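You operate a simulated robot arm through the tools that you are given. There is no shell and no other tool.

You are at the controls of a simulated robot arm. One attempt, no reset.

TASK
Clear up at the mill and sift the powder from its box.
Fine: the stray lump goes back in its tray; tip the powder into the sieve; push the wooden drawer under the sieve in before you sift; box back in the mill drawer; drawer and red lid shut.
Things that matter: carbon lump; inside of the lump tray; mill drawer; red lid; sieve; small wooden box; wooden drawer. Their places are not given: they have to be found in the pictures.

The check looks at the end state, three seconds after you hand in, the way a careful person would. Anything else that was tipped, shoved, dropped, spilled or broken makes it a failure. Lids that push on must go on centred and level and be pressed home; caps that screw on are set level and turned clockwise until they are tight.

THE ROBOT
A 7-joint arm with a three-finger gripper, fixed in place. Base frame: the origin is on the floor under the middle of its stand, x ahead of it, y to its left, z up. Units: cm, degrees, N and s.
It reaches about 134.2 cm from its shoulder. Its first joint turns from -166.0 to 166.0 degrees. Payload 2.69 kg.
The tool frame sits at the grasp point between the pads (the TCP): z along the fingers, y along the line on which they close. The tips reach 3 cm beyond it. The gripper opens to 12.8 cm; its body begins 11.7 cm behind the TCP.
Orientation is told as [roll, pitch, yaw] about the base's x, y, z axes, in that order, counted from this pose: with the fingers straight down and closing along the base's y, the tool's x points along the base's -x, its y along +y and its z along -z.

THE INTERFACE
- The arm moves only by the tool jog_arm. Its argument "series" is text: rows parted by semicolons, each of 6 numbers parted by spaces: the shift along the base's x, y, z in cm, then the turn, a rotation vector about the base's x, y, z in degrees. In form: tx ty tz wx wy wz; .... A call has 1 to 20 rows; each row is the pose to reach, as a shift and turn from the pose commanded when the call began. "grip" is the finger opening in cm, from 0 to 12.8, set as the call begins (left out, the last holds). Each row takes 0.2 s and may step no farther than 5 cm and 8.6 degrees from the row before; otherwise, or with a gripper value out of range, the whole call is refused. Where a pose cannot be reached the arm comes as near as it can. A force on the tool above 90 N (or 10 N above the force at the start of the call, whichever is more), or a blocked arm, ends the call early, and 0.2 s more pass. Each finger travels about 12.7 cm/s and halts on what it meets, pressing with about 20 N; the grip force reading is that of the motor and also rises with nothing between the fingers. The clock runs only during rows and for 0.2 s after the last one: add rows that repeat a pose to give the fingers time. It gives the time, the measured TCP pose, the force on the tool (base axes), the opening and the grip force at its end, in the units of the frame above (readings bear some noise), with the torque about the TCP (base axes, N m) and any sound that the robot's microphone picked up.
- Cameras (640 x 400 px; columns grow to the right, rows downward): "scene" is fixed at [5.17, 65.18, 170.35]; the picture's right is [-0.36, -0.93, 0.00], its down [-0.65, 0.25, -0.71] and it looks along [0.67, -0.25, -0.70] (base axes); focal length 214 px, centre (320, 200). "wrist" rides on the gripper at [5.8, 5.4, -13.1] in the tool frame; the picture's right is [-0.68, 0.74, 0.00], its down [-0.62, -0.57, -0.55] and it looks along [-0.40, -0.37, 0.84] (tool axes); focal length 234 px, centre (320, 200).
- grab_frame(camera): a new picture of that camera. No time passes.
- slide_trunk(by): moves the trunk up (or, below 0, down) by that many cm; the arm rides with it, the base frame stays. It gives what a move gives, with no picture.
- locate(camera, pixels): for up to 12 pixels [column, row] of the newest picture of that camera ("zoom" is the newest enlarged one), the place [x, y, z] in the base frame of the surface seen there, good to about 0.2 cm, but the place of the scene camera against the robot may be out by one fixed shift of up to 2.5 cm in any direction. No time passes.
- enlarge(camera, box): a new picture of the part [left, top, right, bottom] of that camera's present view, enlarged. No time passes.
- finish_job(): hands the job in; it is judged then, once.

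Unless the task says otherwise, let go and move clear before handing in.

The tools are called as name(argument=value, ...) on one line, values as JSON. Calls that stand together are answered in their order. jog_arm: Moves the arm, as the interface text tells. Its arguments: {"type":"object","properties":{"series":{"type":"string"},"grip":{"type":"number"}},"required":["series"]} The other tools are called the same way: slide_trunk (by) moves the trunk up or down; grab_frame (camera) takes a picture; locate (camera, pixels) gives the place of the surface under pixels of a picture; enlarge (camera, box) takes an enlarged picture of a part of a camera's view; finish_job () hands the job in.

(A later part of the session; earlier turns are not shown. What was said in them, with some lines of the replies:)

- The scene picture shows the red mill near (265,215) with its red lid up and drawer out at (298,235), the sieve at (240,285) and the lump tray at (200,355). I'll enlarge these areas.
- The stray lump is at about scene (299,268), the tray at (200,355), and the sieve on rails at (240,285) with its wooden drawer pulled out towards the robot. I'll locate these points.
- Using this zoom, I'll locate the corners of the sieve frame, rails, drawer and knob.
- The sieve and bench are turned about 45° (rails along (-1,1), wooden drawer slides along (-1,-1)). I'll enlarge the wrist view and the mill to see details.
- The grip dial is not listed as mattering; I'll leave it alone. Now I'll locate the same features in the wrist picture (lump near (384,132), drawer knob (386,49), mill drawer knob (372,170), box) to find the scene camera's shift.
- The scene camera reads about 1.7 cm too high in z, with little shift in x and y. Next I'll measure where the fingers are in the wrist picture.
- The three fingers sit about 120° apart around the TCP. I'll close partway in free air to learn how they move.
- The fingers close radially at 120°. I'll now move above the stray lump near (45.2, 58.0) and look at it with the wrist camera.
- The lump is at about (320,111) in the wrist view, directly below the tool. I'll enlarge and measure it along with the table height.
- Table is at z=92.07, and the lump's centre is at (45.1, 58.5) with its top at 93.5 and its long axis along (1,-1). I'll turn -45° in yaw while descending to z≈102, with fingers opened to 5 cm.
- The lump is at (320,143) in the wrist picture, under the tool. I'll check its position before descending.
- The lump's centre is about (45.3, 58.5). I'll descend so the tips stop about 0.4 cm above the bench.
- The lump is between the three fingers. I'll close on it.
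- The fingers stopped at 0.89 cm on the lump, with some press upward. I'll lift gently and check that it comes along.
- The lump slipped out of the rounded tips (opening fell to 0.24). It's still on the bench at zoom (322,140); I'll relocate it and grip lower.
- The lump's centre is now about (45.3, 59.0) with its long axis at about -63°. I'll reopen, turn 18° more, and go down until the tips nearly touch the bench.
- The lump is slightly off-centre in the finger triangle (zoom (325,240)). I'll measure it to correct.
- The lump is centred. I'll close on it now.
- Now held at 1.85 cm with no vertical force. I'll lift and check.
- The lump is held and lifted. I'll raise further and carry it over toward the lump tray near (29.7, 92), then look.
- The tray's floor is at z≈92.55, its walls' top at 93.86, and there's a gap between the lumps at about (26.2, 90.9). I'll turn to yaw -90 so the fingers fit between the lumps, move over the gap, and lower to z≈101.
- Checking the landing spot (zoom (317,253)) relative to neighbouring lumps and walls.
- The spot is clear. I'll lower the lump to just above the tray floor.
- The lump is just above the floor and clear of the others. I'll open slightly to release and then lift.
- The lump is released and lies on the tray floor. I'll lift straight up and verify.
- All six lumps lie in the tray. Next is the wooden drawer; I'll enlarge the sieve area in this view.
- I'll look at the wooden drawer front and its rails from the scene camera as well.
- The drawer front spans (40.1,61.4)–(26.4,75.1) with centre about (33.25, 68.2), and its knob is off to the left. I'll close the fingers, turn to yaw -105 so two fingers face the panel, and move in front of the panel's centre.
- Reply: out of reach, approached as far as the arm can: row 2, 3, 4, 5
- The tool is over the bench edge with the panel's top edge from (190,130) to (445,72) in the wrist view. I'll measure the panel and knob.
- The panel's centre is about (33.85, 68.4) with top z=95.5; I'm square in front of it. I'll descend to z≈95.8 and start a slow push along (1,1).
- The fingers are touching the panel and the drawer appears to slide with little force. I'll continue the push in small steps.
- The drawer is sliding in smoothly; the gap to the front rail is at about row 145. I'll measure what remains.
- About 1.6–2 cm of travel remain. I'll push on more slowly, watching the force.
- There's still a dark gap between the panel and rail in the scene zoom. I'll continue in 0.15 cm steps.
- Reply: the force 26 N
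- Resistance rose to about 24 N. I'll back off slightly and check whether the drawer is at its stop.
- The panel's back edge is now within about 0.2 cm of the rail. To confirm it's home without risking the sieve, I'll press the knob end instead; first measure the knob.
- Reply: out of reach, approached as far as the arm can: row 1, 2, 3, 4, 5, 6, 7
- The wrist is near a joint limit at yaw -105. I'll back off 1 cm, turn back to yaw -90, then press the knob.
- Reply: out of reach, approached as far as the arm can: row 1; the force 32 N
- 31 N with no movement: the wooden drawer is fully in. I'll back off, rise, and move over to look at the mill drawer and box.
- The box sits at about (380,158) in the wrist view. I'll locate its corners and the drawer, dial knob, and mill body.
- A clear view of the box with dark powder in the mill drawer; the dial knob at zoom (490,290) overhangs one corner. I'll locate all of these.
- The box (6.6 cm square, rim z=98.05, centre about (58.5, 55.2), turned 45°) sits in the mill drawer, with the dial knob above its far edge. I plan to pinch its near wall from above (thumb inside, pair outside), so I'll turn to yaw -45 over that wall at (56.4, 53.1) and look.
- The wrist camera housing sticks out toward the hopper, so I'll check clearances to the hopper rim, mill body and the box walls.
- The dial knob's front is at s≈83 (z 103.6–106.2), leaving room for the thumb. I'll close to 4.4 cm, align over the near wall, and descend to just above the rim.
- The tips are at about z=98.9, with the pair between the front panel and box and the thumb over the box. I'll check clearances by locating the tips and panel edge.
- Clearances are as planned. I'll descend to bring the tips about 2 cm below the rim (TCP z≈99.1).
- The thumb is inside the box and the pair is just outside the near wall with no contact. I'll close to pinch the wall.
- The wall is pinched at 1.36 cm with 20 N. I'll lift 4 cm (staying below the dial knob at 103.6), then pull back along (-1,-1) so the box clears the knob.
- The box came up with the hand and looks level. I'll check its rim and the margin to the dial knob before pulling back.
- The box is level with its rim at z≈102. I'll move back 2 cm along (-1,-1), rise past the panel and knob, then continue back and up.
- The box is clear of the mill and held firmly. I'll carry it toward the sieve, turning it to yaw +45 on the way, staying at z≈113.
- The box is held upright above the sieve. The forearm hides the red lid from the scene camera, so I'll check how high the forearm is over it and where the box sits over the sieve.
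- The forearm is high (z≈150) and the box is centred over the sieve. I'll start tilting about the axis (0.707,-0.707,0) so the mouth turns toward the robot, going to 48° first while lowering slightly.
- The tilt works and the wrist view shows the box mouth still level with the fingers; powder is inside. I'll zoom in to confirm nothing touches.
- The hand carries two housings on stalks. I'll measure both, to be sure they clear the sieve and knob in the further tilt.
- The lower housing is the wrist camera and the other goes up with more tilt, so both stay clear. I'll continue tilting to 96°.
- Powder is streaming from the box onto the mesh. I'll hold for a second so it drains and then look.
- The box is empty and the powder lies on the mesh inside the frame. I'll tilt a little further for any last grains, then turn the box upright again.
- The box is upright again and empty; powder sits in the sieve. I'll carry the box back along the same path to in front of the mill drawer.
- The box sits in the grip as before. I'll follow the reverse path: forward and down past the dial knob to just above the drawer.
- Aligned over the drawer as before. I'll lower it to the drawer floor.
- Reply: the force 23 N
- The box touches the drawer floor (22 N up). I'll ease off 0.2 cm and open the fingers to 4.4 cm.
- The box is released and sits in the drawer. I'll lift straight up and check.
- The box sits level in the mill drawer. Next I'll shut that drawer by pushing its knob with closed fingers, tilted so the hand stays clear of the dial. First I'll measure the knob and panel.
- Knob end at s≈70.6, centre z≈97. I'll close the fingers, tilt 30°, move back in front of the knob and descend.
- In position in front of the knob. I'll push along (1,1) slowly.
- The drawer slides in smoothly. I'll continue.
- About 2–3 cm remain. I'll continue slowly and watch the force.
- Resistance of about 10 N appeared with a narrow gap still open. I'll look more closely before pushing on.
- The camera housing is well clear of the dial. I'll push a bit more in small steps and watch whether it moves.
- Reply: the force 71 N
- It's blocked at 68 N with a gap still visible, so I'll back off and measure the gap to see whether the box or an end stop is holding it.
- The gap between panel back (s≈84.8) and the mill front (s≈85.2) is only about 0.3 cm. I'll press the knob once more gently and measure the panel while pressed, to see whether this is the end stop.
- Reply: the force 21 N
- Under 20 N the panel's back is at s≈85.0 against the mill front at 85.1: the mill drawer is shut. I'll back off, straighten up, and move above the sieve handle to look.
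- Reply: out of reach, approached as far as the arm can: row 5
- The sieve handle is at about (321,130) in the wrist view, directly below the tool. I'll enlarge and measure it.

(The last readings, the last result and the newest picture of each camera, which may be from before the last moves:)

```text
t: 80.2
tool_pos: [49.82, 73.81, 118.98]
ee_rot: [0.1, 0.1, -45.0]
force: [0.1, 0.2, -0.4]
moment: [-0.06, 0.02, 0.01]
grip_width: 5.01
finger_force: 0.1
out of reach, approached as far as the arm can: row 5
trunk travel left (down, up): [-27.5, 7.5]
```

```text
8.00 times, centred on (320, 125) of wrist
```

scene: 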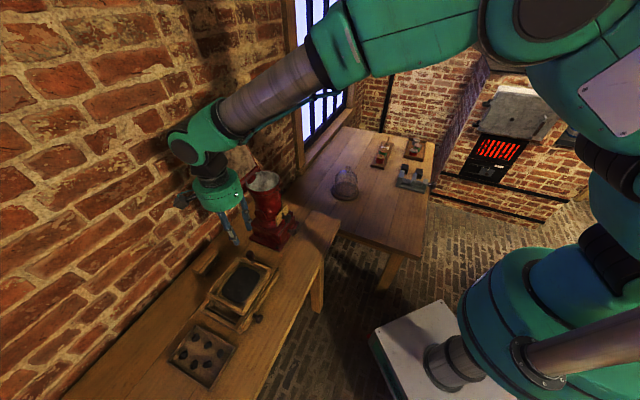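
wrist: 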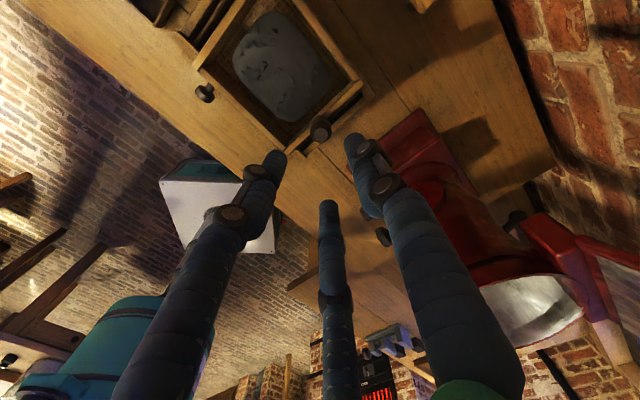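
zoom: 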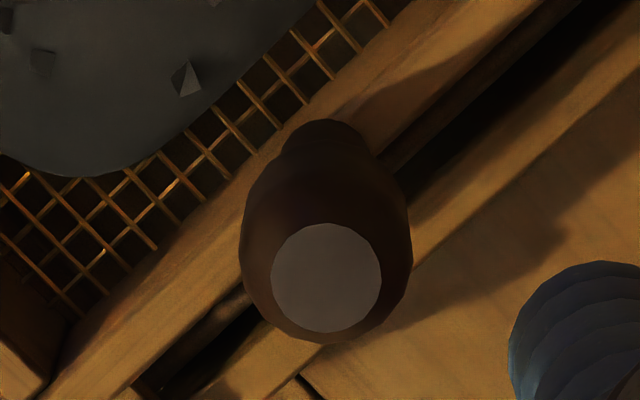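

The handle's top centre is at (50.1, 73.35, 105.7), about 2.4 cm wide. I'll descend around it with the fingers open 5 cm.

jog_arm(series="0.3 -0.4 -4 0 0 0; 0.3 -0.4 -8 0 0 0; 0.3 -0.4 -11 0 0 0; 0.3 -0.4 -13 0 0 0; 0.3 -0.4 -14.8 0 0 0; 0.3 -0.4 -14.8 0 0 0", grip=5)

enlarge(camera="wrist", box=[230, 90, 410, 230])

enlarge(camera="scene", box=[190, 200, 300, 320])

```text
t: 81.6
tool_pos: [50.1, 73.66, 104.2]
ee_rot: [0.0, -0.1, -45.0]
force: [0.0, 0.0, -0.4]
moment: [-0.05, 0.04, 0.01]
grip_width: 4.99
finger_force: 0.0
trunk travel left (down, up): [-27.5, 7.5]
```

```text
2.86 times, centred on (320, 160) of wrist
```

zoom: 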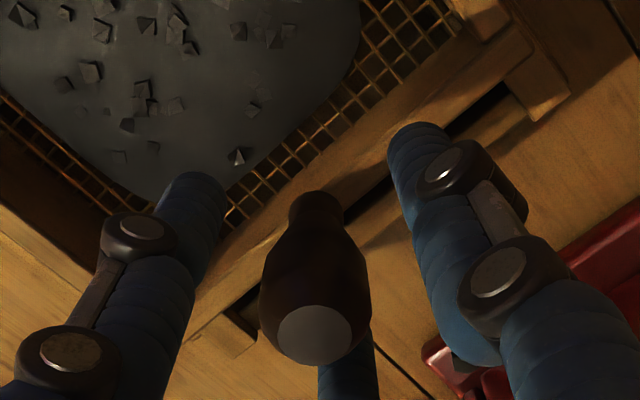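

```text
3.33 times, centred on (245, 260) of scene
```

zoom: 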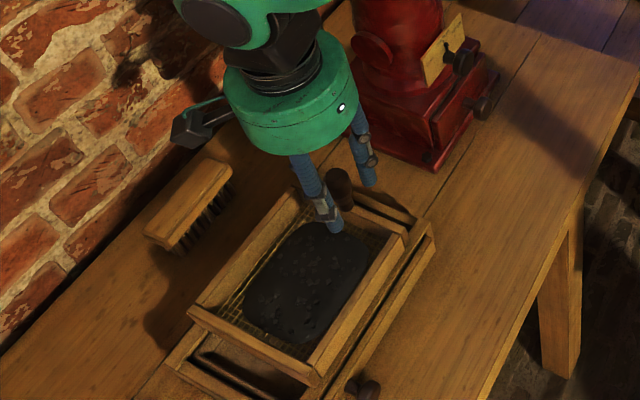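

The handle is between the three fingers. I'll centre slightly and close on it.

jog_arm(series="0 -0.2 0 0 0 0; 0 -0.2 0 0 0 0; 0 -0.2 0 0 0 0; 0 -0.2 0 0 0 0; 0 -0.2 0 0 0 0", grip=0.5)

enlarge(camera="wrist", box=[230, 90, 410, 230])

```text
t: 82.8
tool_pos: [50.11, 73.36, 104.15]
ee_rot: [0.0, 0.0, -44.9]
force: [-1.2, -0.9, -3.8]
moment: [-0.01, 0.0, -0.01]
grip_width: 2.5
finger_force: 14.8
trunk travel left (down, up): [-27.5, 7.5]
```

```text
2.86 times, centred on (320, 160) of wrist
```

zoom: 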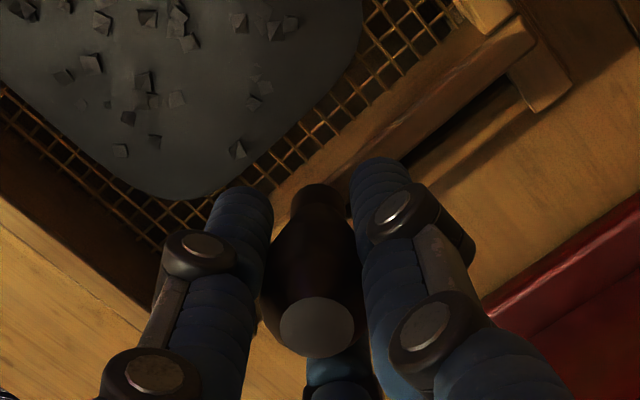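

The handle is gripped at 2.5 cm. I'll test a gentle slide of 1 cm along the rails (direction (-1,1)) and back.

jog_arm(series="-0.35 0.35 0 0 0 0; -0.7 0.7 0 0 0 0; -1.05 1.05 0 0 0 0; -1.05 1.05 0 0 0 0")

enlarge(camera="scene", box=[190, 230, 290, 330])

enlarge(camera="wrist", box=[200, 30, 440, 220])

```text
t: 83.8
tool_pos: [48.98, 74.38, 104.3]
ee_rot: [-0.1, 0.1, -45.0]
force: [-4.6, -3.5, -4.5]
moment: [-0.07, 0.13, -0.03]
grip_width: 2.52
finger_force: 14.8
trunk travel left (down, up): [-27.5, 7.5]
```

```text
4.00 times, centred on (240, 280) of scene
```

zoom: 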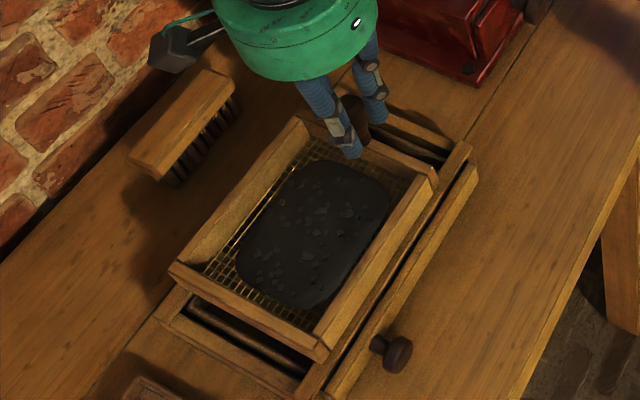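

```text
2.11 times, centred on (320, 125) of wrist
```

zoom: 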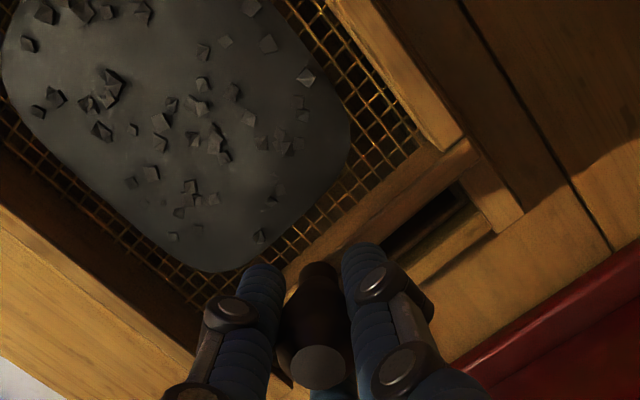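

The sieve slides with the hand at small force. I'll shake it back and forth ±1.5 cm.

jog_arm(series="1.06 -1.06 0 0 0 0; 2.12 -2.12 0 0 0 0; 1.06 -1.06 0 0 0 0; 0 0 0 0 0 0; 1.06 -1.06 0 0 0 0; 2.12 -2.12 0 0 0 0; 1.06 -1.06 0 0 0 0; 0 0 0 0 0 0; 1.06 -1.06 0 0 0 0; 2.12 -2.12 0 0 0 0; 1.06 -1.06 0 0 0 0; 0 0 0 0 0 0; 1.06 -1.06 0 0 0 0; 2.12 -2.12 0 0 0 0; 1.06 -1.06 0 0 0 0; 0 0 0 0 0 0; 1.06 -1.06 0 0 0 0; 2.12 -2.12 0 0 0 0; 1.06 -1.06 0 0 0 0; 0 0 0 0 0 0")

enlarge(camera="scene", box=[190, 230, 290, 330])

enlarge(camera="wrist", box=[200, 0, 440, 220])

```text
t: 88.0
tool_pos: [48.97, 74.48, 104.3]
ee_rot: [-0.1, 0.0, -44.9]
force: [-4.0, -3.2, -7.2]
moment: [-0.11, -0.12, -0.04]
grip_width: 2.49
finger_force: 15.3
trunk travel left (down, up): [-27.5, 7.5]
```

```text
4.00 times, centred on (240, 280) of scene
```

zoom: 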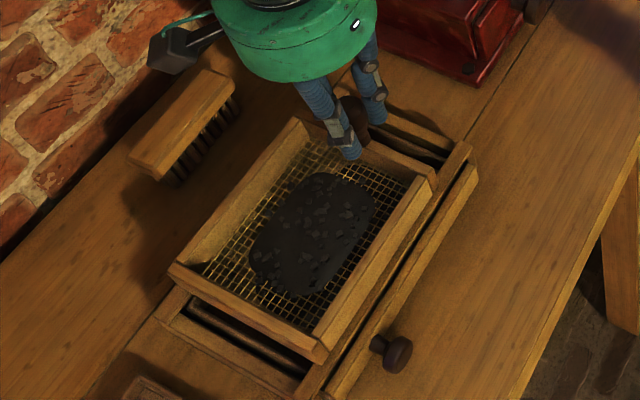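

```text
1.82 times, centred on (320, 110) of wrist
```

zoom: 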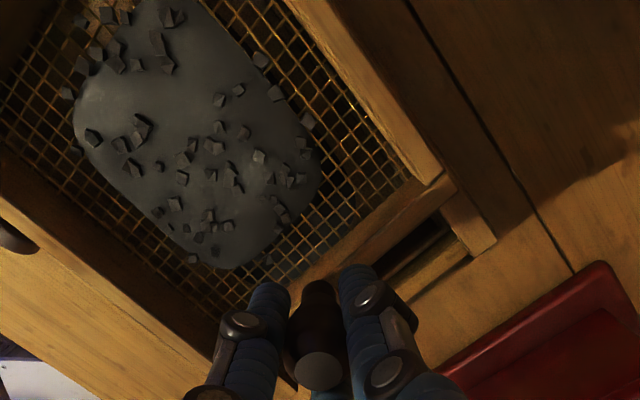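

The powder patch has shrunk: sifting works. I'll keep shaking.

jog_arm(series="1.06 -1.06 0 0 0 0; 2.12 -2.12 0 0 0 0; 1.06 -1.06 0 0 0 0; 0 0 0 0 0 0; 1.06 -1.06 0 0 0 0; 2.12 -2.12 0 0 0 0; 1.06 -1.06 0 0 0 0; 0 0 0 0 0 0; 1.06 -1.06 0 0 0 0; 2.12 -2.12 0 0 0 0; 1.06 -1.06 0 0 0 0; 0 0 0 0 0 0; 1.06 -1.06 0 0 0 0; 2.12 -2.12 0 0 0 0; 1.06 -1.06 0 0 0 0; 0 0 0 0 0 0; 1.06 -1.06 0 0 0 0; 2.12 -2.12 0 0 0 0; 1.06 -1.06 0 0 0 0; 0 0 0 0 0 0")

jog_arm(series="1.06 -1.06 0 0 0 0; 2.12 -2.12 0 0 0 0; 1.06 -1.06 0 0 0 0; 0 0 0 0 0 0; 1.06 -1.06 0 0 0 0; 2.12 -2.12 0 0 0 0; 1.06 -1.06 0 0 0 0; 0 0 0 0 0 0; 1.06 -1.06 0 0 0 0; 2.12 -2.12 0 0 0 0; 1.06 -1.06 0 0 0 0; 0 0 0 0 0 0; 1.06 -1.06 0 0 0 0; 2.12 -2.12 0 0 0 0; 1.06 -1.06 0 0 0 0; 0 0 0 0 0 0; 1.06 -1.06 0 0 0 0; 2.12 -2.12 0 0 0 0; 1.06 -1.06 0 0 0 0; 0 0 0 0 0 0")

enlarge(camera="scene", box=[190, 230, 290, 330])

enlarge(camera="wrist", box=[200, 0, 440, 220])

```text
t: 92.2
tool_pos: [49.18, 74.35, 104.16]
ee_rot: [-0.1, 0.0, -45.0]
force: [-19.0, -17.9, -5.3]
moment: [-0.55, 0.43, 0.0]
grip_width: 2.53
finger_force: 15.4
trunk travel left (down, up): [-27.5, 7.5]
```

```text
t: 96.4
tool_pos: [49.01, 74.56, 104.25]
ee_rot: [0.0, 0.0, -44.9]
force: [-4.0, -2.6, 11.8]
moment: [-0.18, 0.02, -0.02]
grip_width: 2.57
finger_force: 15.1
trunk travel left (down, up): [-27.5, 7.5]
```

```text
4.00 times, centred on (240, 280) of scene
```

zoom: 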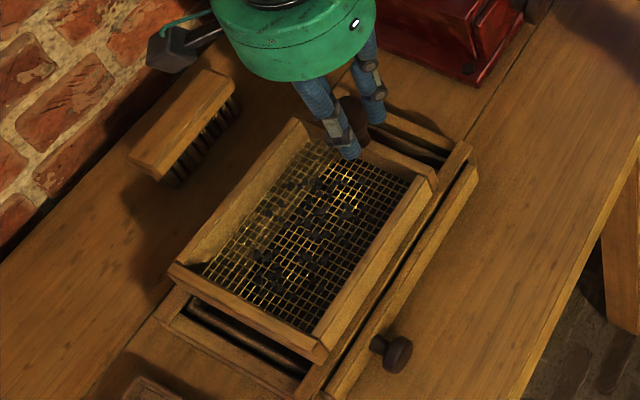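

```text
1.82 times, centred on (320, 110) of wrist
```

zoom: 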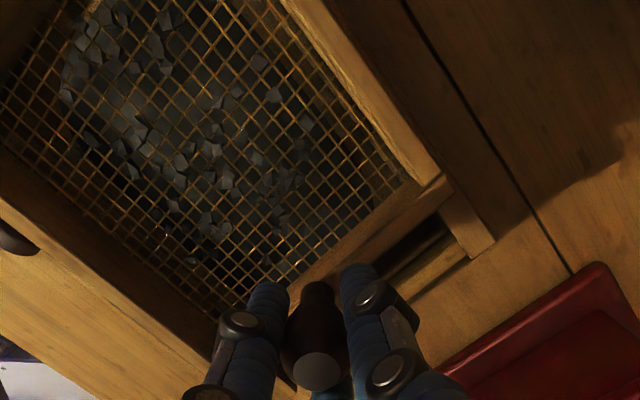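

Only coarse grains remain on the mesh; the powder has gone through into the drawer. I'll return the sieve to its middle position and release the handle.

jog_arm(series="0.5 -0.5 0 0 0 0; 1.06 -1.06 0 0 0 0; 1.06 -1.06 0 0 0 0")

jog_arm(series="0 0 0 0 0 0; 0 0 0 0 0 0; 0 0 0 0 0 0; 0 0 0 0 0 0", grip=5)

enlarge(camera="wrist", box=[200, 30, 440, 220])

```text
t: 97.2
tool_pos: [50.03, 73.3, 104.24]
ee_rot: [0.1, 0.1, -44.9]
force: [-1.5, -0.4, 5.5]
moment: [0.02, 0.02, 0.02]
grip_width: 2.53
finger_force: 15.3
trunk travel left (down, up): [-27.5, 7.5]
```

```text
t: 98.2
tool_pos: [50.19, 73.24, 104.24]
ee_rot: [0.1, -0.1, -45.0]
force: [0.5, 0.4, -0.2]
moment: [0.01, 0.01, -0.04]
grip_width: 5.01
finger_force: 0.0
trunk travel left (down, up): [-27.5, 7.5]
```

```text
2.11 times, centred on (320, 125) of wrist
```

zoom: 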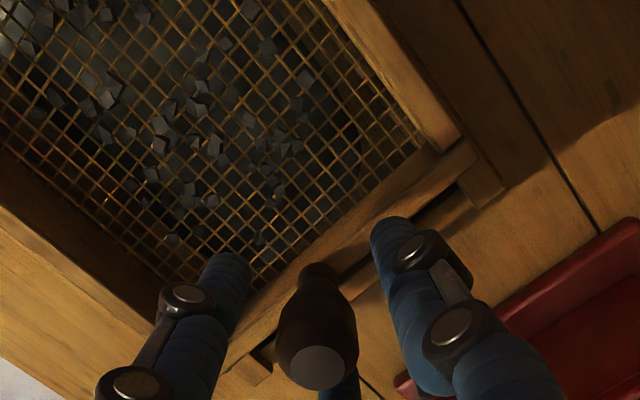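

Released. I'll rise and move aside, then take fresh pictures of the lid and everything else.

jog_arm(series="0 0 2 0 0 0; 0 0 5 0 0 0; 0 0 9 0 0 0; 0 0 13 0 0 0; -3 -3 16 0 0 0; -6 -6 19 0 0 0; -9 -9 22 0 0 0; -12 -12 25 0 0 0; -14 -15 28 0 0 0; -14 -18 31 0 0 0")

grab_frame(camera="scene")

enlarge(camera="scene", box=[200, 130, 300, 210])

grab_frame(camera="wrist")

```text
refused: row 5 steps farther than a row can; nothing moved
```

```text
taken
```

scene: 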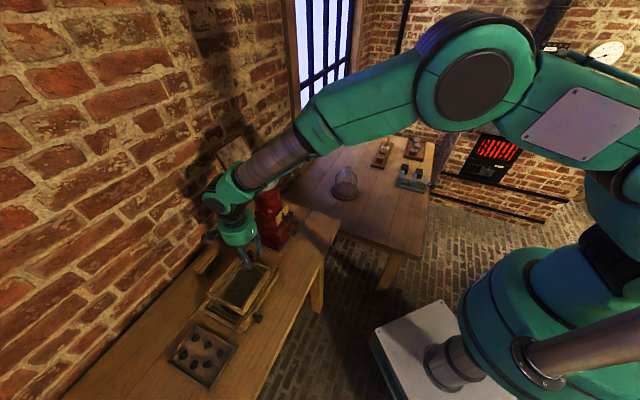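

```text
5.00 times, centred on (250, 170) of scene
```

zoom: 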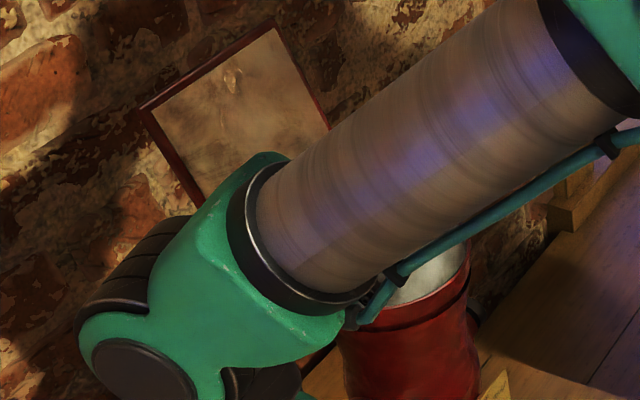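

```text
taken
```

wrist: 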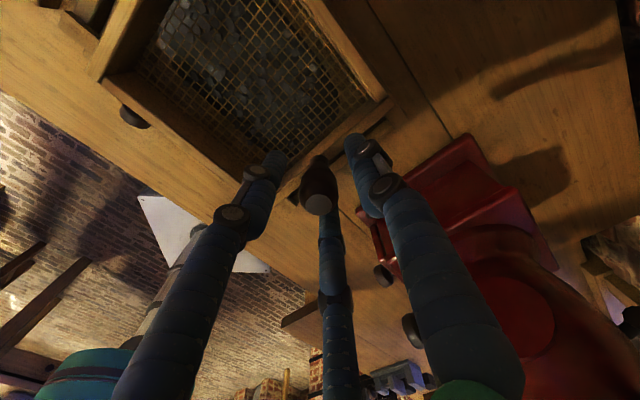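

One step was too long, so nothing moved. I'll redo the retreat with shorter steps.

jog_arm(series="0 0 2 0 0 0; 0 0 5 0 0 0; 0 0 9 0 0 0; 0 0 13 0 0 0; -2 -2 16 0 0 0; -4.5 -4.5 18.5 0 0 0; -7 -7 21 0 0 0; -9.5 -9.5 23.5 0 0 0; -12 -12 26 0 0 0; -14 -15 28 0 0 0; -14 -19 30 0 0 0; -14 -23 32 0 0 0; -14 -27 34 0 0 0; -14 -31 35 0 0 0")

grab_frame(camera="scene")

enlarge(camera="scene", box=[200, 130, 300, 210])

grab_frame(camera="wrist")

```text
t: 101.2
tool_pos: [36.2, 42.3, 139.36]
ee_rot: [0.0, 0.0, -44.9]
force: [0.1, 0.0, 0.4]
moment: [0.03, -0.02, 0.01]
grip_width: 5.01
finger_force: 0.0
trunk travel left (down, up): [-27.5, 7.5]
```

```text
taken
```

scene: 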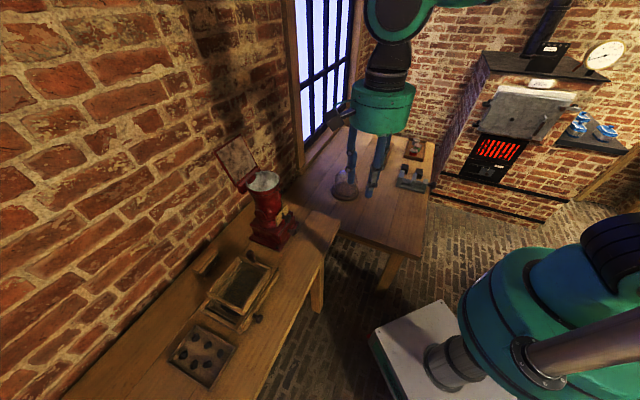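

```text
5.00 times, centred on (250, 170) of scene
```

zoom: 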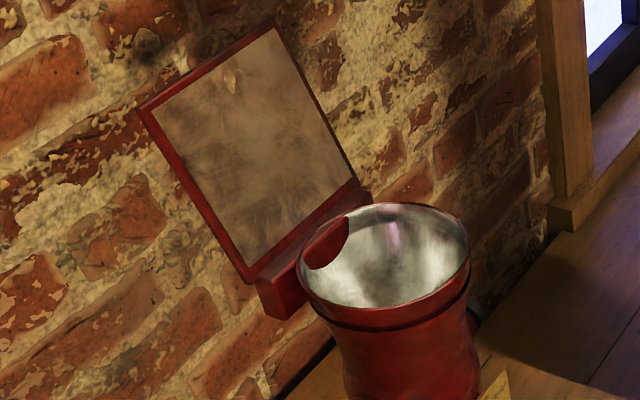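

```text
taken
```

wrist: 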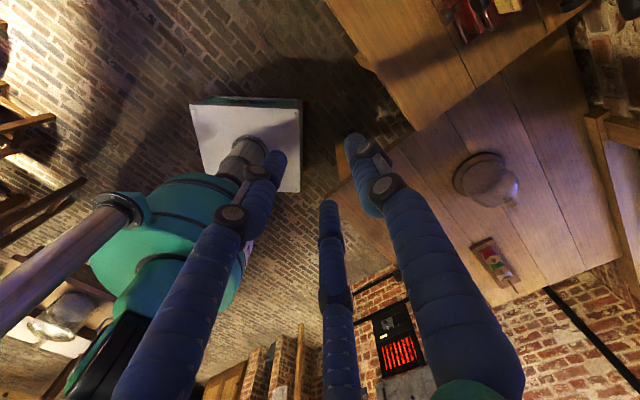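

locate(camera="zoom", pixels=[[142, 107], [272, 25], [355, 180], [250, 278], [245, 150], [260, 285], [275, 310], [330, 240], [370, 205], [190, 65], [300, 230], [315, 100]])

locate(camera="zoom", pixels=[[300, 270], [400, 207], [468, 240], [385, 320], [320, 310], [450, 290], [310, 260], [325, 265], [345, 230], [350, 190], [265, 270], [200, 200]])

```text
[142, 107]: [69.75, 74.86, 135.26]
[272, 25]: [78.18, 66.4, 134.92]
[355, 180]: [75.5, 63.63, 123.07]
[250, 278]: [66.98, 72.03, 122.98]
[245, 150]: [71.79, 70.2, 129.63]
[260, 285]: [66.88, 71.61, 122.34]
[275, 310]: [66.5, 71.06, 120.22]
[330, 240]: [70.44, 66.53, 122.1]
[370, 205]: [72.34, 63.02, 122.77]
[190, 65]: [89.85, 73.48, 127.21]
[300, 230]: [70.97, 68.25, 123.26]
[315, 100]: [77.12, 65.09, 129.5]
```

```text
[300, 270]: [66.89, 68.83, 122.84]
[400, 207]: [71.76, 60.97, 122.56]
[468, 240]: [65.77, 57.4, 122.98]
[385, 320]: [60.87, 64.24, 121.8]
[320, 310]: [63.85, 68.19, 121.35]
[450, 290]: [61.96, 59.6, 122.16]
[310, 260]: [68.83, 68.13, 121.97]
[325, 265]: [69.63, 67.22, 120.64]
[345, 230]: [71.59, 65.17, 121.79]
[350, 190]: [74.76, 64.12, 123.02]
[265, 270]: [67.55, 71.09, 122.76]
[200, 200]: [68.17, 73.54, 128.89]
```

The lid (12 × 12.7 cm) leans back about 18° past upright: top edge at s≈102.7, z≈133.3, hinge line at s≈98.9, z≈121, centre t≈-2.65. I'll go above its top edge at yaw -45 (thumb behind, pair in front) and look with the wrist camera.

jog_arm(series="2 2 3 0 0 0; 5 4.5 5 0 0 0; 8.5 7 7 0 0 0; 12 9.5 8.5 0 0 0; 15.5 12 9 0 0 0; 19 14.5 9 0 0 0; 22.5 17 9 0 0 0; 26 19.5 9 0 0 0; 29.5 22.5 9 0 0 0; 33 25 9 0 0 0; 35.5 27 9 0 0 0; 35.5 27 9 0 0 0", grip=5)

grab_frame(camera="wrist")

grab_frame(camera="scene")

```text
t: 103.8
tool_pos: [71.72, 69.6, 147.25]
ee_rot: [-0.5, 0.0, -44.9]
force: [0.4, 1.3, -1.7]
moment: [-0.15, 0.14, -0.05]
grip_width: 4.98
finger_force: 0.0
out of reach, approached as far as the arm can: row 11
trunk travel left (down, up): [-27.5, 7.5]
```

```text
taken
```

wrist: 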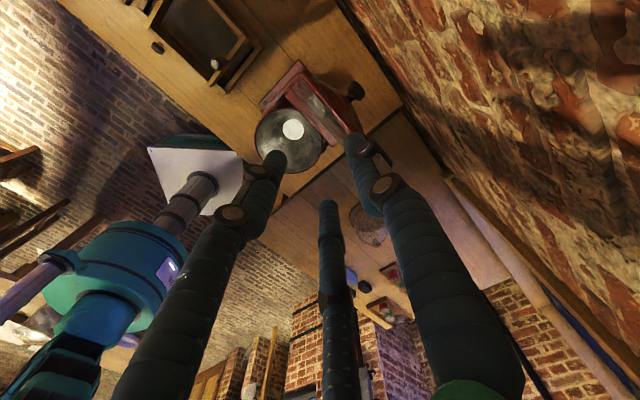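

```text
taken
```

scene: 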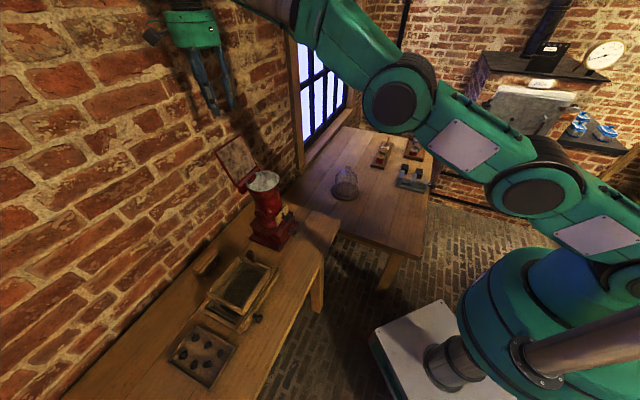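

The lid is visible at about (315,100) in the wrist view, seen from above. I'll enlarge and measure its top edge.

enlarge(camera="wrist", box=[235, 40, 385, 170])

locate(camera="zoom", pixels=[[285, 85], [290, 110], [395, 290], [440, 285], [320, 180], [350, 230], [340, 150], [120, 180], [250, 110], [480, 270], [300, 70], [370, 180]])

```text
3.08 times, centred on (310, 105) of wrist
```

zoom: 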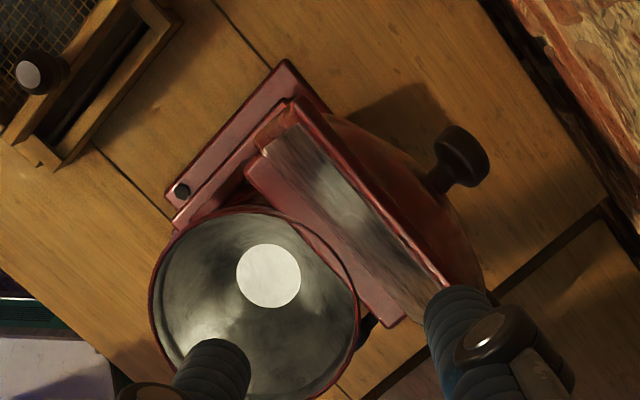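

```text
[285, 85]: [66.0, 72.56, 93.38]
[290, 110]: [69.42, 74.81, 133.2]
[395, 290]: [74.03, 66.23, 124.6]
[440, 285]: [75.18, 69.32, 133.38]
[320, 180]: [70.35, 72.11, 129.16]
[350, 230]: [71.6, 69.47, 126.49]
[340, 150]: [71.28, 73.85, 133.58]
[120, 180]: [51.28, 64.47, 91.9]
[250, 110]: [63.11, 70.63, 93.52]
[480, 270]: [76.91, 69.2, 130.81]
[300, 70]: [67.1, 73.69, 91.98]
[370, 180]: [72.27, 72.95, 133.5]
```

There's a dark knob at zoom (460,155) behind the lid. I'll locate it and the lid's back.

locate(camera="zoom", pixels=[[462, 155], [475, 145], [450, 165], [432, 182], [400, 160], [420, 200], [360, 140], [440, 240], [380, 140], [350, 160], [395, 215], [410, 235]])

enlarge(camera="wrist", box=[290, 60, 370, 140])

```text
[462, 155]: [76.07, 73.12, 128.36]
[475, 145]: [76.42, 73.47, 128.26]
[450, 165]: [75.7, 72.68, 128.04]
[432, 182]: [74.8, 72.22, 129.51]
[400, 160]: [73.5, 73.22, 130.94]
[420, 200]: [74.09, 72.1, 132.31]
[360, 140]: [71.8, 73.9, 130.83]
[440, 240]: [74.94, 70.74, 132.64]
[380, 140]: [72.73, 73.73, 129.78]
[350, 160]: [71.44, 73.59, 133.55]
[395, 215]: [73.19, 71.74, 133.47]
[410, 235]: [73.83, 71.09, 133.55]
```

```text
5.00 times, centred on (330, 100) of wrist
```

zoom: 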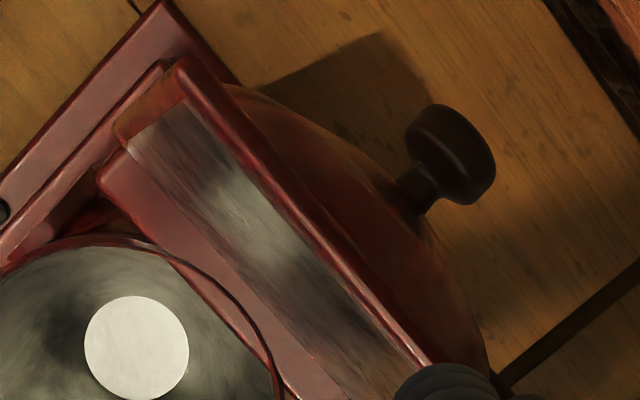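

The lid has a domed back with a knob. Plan: straddle its top edge with the hand tilted 15° (thumb behind, pair in front, 8 cm open), swing it over the hinge in a controlled arc, then let it down. First I'll move above the edge.

jog_arm(series="0 0 -1 5.3 -5.3 0; 0.6 -0.3 -3 10.6 -10.6 0; 1.15 -0.48 -6.2 10.6 -10.6 0; 1.15 -0.48 -6.2 10.6 -10.6 0", grip=8)

grab_frame(camera="wrist")

enlarge(camera="scene", box=[170, 60, 300, 220])

```text
t: 104.8
tool_pos: [70.87, 68.59, 150.11]
ee_rot: [6.3, 0.0, -45.0]
force: [-1.5, -2.7, 3.8]
moment: [0.27, -0.26, -0.04]
grip_width: 8.02
finger_force: 0.2
out of reach, approached as far as the arm can: row 1, 2, 3, 4
trunk travel left (down, up): [-27.5, 7.5]
```

```text
taken
```

wrist: 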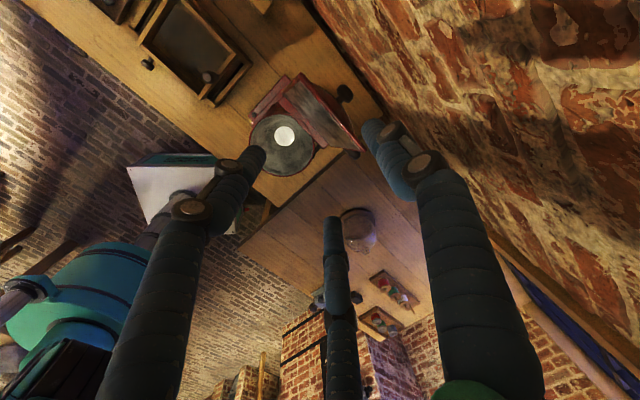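

```text
2.50 times, centred on (235, 140) of scene
```

zoom: 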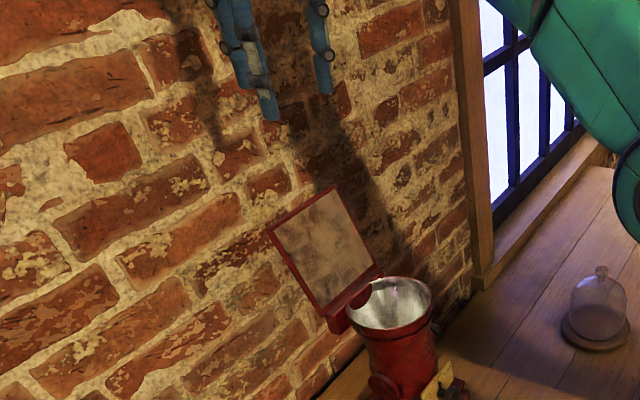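

The arm hit a limit and drifted upward. I'll back out toward the robot, lower, and re-approach from lower and nearer.

jog_arm(series="-2 -2 0 0 0 0; -4.5 -4.5 0 0 0 0; -7 -7 0 0 0 0; -9.5 -9.5 0 0 0 0; -9.5 -9.5 0 0 0 0")

grab_frame(camera="scene")

```text
t: 106.2
tool_pos: [65.38, 63.16, 133.37]
ee_rot: [-2.9, -0.2, -44.8]
force: [-1.5, -0.3, 1.3]
moment: [0.14, -0.11, 0.01]
grip_width: 7.98
finger_force: 0.0
out of reach, approached as far as the arm can: row 1, 2, 3
trunk travel left (down, up): [-27.5, 7.5]
stopped in row 5: the arm was blocked; the commanded pose is now the measured one
```

```text
taken
```

scene: 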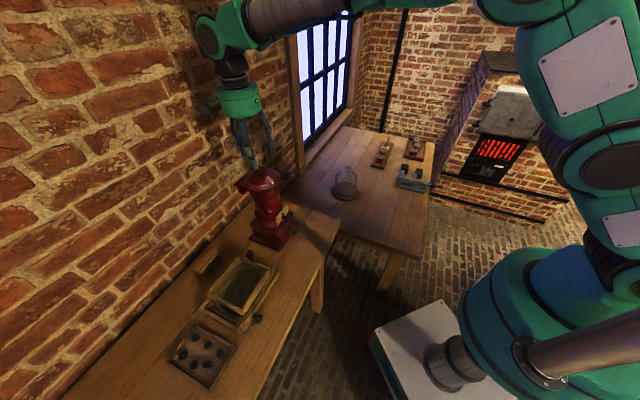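

Unexpectedly the arm swung down and the lid now appears to be folded over the hopper (255,180). The arm reported being blocked; I'll look closely before moving.

enlarge(camera="scene", box=[200, 130, 310, 260])

grab_frame(camera="wrist")

enlarge(camera="wrist", box=[200, 60, 440, 260])

```text
3.08 times, centred on (255, 195) of scene
```

zoom: 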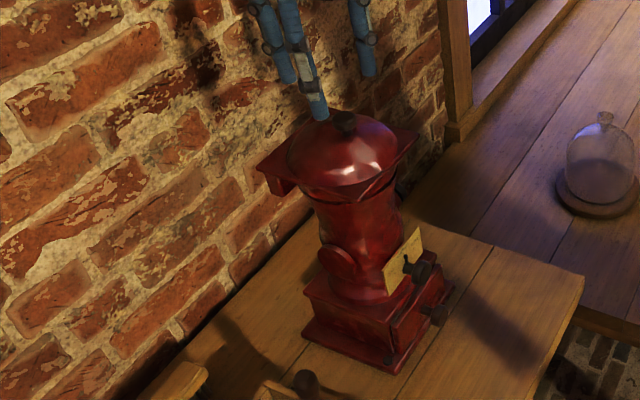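

```text
taken
```

wrist: 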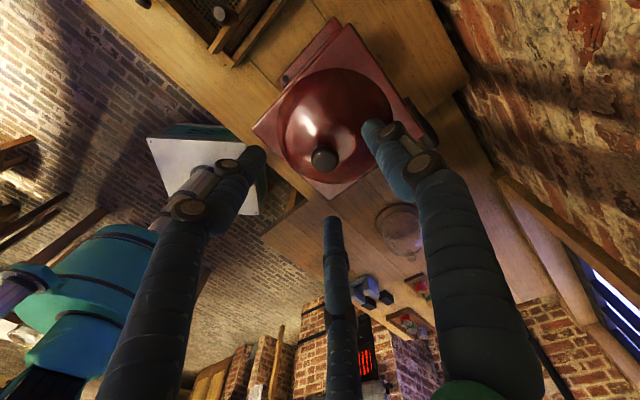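

```text
2.00 times, centred on (320, 160) of wrist
```

zoom: 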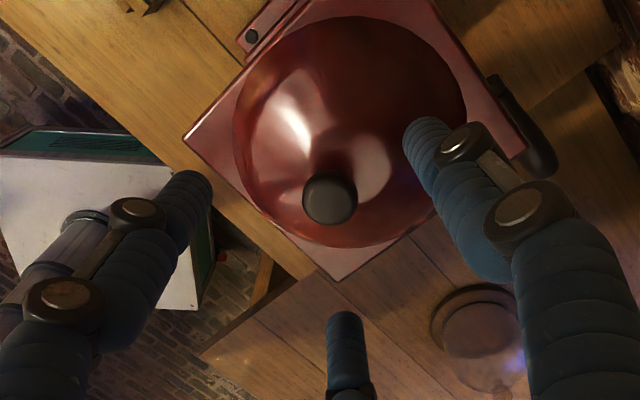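

The lid now lies over the hopper, domed side up with its knob at zoom (330,197). I'll measure whether it is level and shut.

locate(camera="zoom", pixels=[[192, 137], [337, 275], [515, 140], [270, 60], [430, 30], [330, 195], [225, 165], [290, 235], [420, 200], [480, 110], [250, 95], [400, 240]])

enlarge(camera="scene", box=[230, 160, 290, 220])

locate(camera="zoom", pixels=[[125, 90], [375, 230], [545, 60], [350, 55], [200, 150], [450, 160], [330, 215], [420, 200], [250, 215], [470, 130], [180, 180], [300, 270]])

```text
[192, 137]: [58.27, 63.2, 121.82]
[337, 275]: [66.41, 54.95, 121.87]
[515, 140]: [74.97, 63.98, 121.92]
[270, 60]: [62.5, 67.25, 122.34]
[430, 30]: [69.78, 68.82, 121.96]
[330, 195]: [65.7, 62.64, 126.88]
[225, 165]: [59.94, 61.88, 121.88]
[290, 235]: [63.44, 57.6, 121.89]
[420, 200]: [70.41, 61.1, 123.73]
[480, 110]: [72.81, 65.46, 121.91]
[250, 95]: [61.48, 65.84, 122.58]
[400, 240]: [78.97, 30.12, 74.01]
```

```text
6.67 times, centred on (260, 190) of scene
```

zoom: 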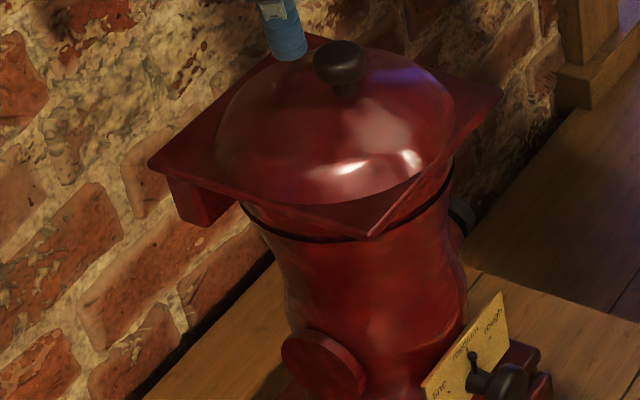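

```text
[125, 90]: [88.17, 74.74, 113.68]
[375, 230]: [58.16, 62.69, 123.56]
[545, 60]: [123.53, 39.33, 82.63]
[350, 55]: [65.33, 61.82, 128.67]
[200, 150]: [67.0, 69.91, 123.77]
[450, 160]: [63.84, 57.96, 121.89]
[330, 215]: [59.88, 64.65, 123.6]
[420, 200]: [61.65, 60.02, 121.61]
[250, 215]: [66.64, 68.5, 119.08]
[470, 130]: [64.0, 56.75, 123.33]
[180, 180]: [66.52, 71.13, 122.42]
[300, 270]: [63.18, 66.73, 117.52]
```

All lid corners are at z≈121.9: the lid is level and shut. I'll make a small test move upward to check that the arm responds normally.

jog_arm(series="0 0 0.5 0 0 0; 0 0 1 0 0 0; 0 0 1.5 0 0 0")

grab_frame(camera="wrist")

```text
t: 107.0
tool_pos: [65.46, 63.19, 134.49]
ee_rot: [-3.1, -0.1, -45.0]
force: [0.3, -0.3, -0.3]
moment: [-0.01, 0.0, -0.01]
grip_width: 8.01
finger_force: 0.2
trunk travel left (down, up): [-27.5, 7.5]
```

```text
taken
```

wrist: 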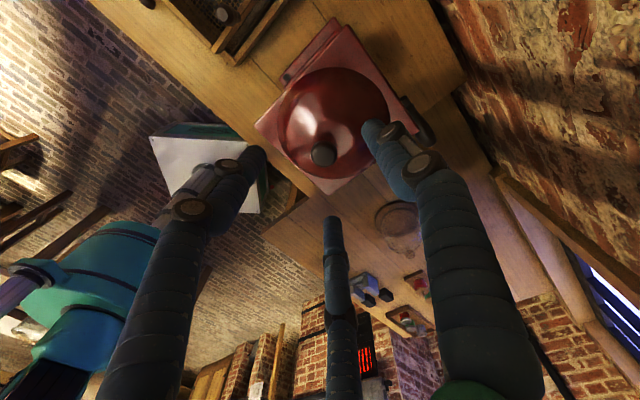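

The arm responds normally and the lid stays shut. I'll retreat toward the robot at this height and then inspect everything.

jog_arm(series="-1.5 -1.5 0.5 0 0 0; -4 -4 1 0 0 0; -6.5 -6.5 1.5 0 0 0; -9 -9 2 0 0 0; -12 -12 2 0 0 0; -15 -15 2 0 0 0; -18 -18 2 0 0 0; -21 -21 2 0 0 0; -24 -24 2 0 0 0; -27 -27 2 0 0 0")

grab_frame(camera="scene")

enlarge(camera="scene", box=[210, 140, 330, 270])

enlarge(camera="scene", box=[150, 240, 310, 400])

```text
t: 109.2
tool_pos: [38.11, 36.16, 136.78]
ee_rot: [-3.1, -0.1, -44.9]
force: [1.4, -0.2, 0.6]
moment: [0.03, -0.04, -0.01]
grip_width: 8.02
finger_force: 0.1
trunk travel left (down, up): [-27.5, 7.5]
```

```text
taken
```

scene: 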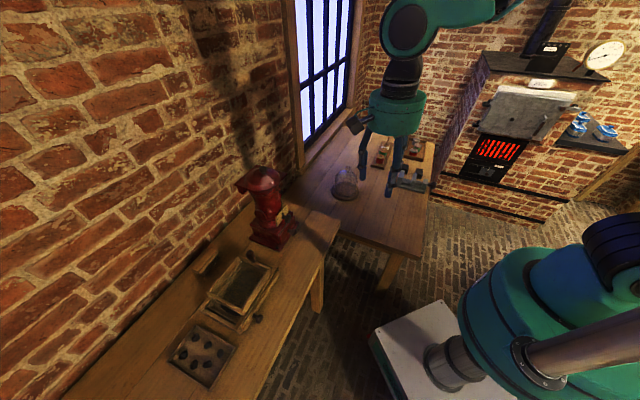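

```text
3.08 times, centred on (270, 205) of scene
```

zoom: 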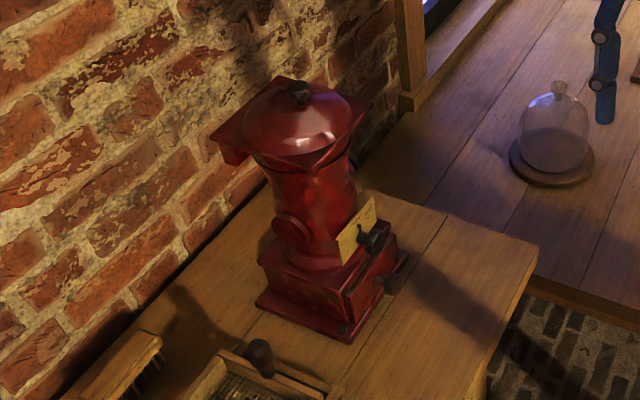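

```text
2.50 times, centred on (230, 320) of scene
```

zoom: 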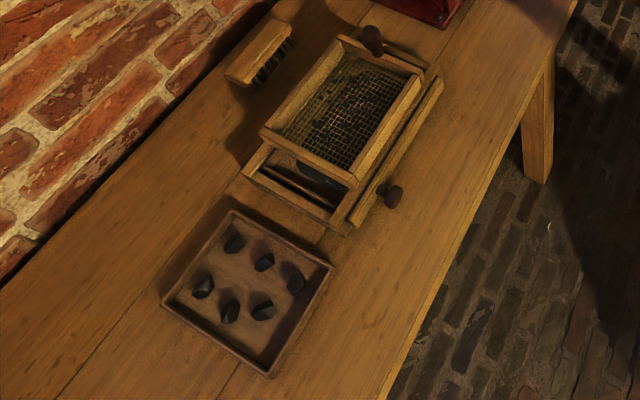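

Everything looks in place: six lumps in the tray, the sieve centred with only coarse grains, the lid shut. I'll inspect the two drawers more closely.

enlarge(camera="scene", box=[260, 205, 310, 255])

locate(camera="zoom", pixels=[[250, 215], [270, 225], [290, 235], [300, 240], [330, 200], [315, 195], [345, 205], [355, 210], [280, 215], [305, 220], [380, 230], [220, 200]])

enlarge(camera="scene", box=[205, 245, 285, 335])

```text
8.00 times, centred on (285, 230) of scene
```

zoom: 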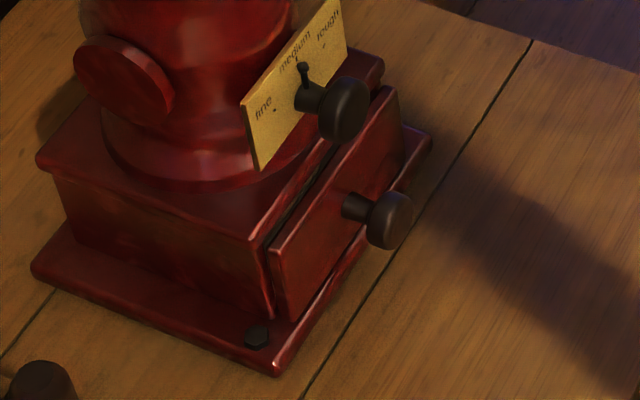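

```text
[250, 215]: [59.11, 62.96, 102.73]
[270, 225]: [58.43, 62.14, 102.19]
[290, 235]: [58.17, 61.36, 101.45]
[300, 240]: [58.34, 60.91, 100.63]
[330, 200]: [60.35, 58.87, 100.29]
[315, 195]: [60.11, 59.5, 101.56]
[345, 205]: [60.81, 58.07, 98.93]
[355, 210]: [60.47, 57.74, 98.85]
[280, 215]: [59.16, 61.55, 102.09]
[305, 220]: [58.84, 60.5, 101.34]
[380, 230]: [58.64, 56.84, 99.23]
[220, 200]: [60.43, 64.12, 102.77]
```

```text
4.44 times, centred on (245, 290) of scene
```

zoom: 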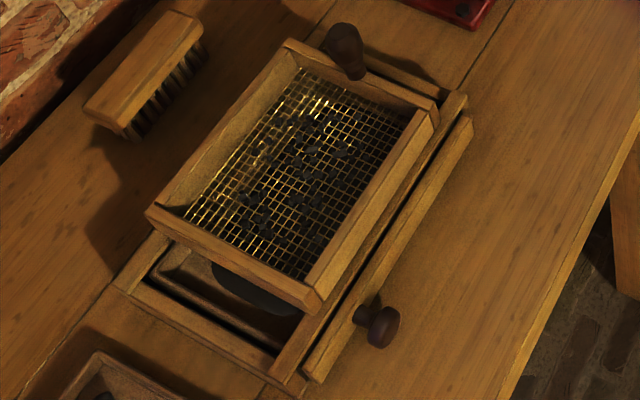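

The mill drawer shows only a thin seam. I'll measure the wooden drawer's panel against the rail after the shaking.

locate(camera="zoom", pixels=[[460, 130], [440, 165], [400, 230], [395, 222], [390, 215], [380, 225], [455, 105], [440, 125], [315, 370], [320, 375], [290, 365], [378, 320]])

enlarge(camera="scene", box=[245, 260, 295, 310])

```text
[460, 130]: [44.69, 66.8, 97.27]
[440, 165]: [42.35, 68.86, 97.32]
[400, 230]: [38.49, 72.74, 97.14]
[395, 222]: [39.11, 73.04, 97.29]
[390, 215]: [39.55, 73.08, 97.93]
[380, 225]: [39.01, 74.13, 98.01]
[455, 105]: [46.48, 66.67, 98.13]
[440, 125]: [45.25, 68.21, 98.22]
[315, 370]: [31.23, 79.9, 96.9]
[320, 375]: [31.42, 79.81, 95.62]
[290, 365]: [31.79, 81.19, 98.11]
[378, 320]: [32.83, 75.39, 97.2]
```

```text
8.00 times, centred on (270, 285) of scene
```

zoom: 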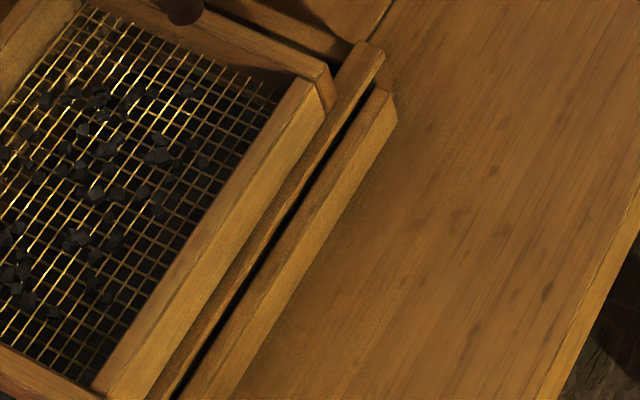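

Both drawers sit at their stops (wooden panel at s≈79.3 against the rail, and only a thin seam on the mill drawer). The lid is level and shut, the powder is in the wooden drawer, only coarse grains lie on the mesh, and all six lumps are in the tray. The hand is empty and clear, so I'm handing in.

finish_job()

```text
The job is handed in.
```

I handed the job in with every step done, but one went differently from plan: the red lid closed because of an arm swing I didn't command.

- **Lump:** it is back in its tray with the other five, after slipping out of my first grip onto the bench.
- **Wooden drawer:** pushed in before sifting and stopped firm at about 31 N. A seam of 2–3 mm shows at the rail, and it looked the same after the shaking.
- **Powder:** tipped into the sieve and sifted. Only coarse grains are left on the mesh, powder shows in the drawer below, and I saw none spilled on the bench.
- **Box:** empty, level, and back in the mill drawer.
- **Mill drawer:** pushed in until it stopped, with one push reaching about 68 N. A gap of 1–3 mm shows against the mill front, which I took to be its end stop.
- **Red lid:** while I was positioning behind the lid, the arm hit its reach limit. As I backed it out it swung lower than I had commanded and knocked the lid over onto the hopper. The four points I measured on its rim were all at the same height (121.8–122.0 cm), so it is level and shut. I saw no damage, and the mill had not moved, but the lid may have come down hard.

I left the grind dial alone, reading "Fine:" in the task as "in detail" and not as a dial setting.
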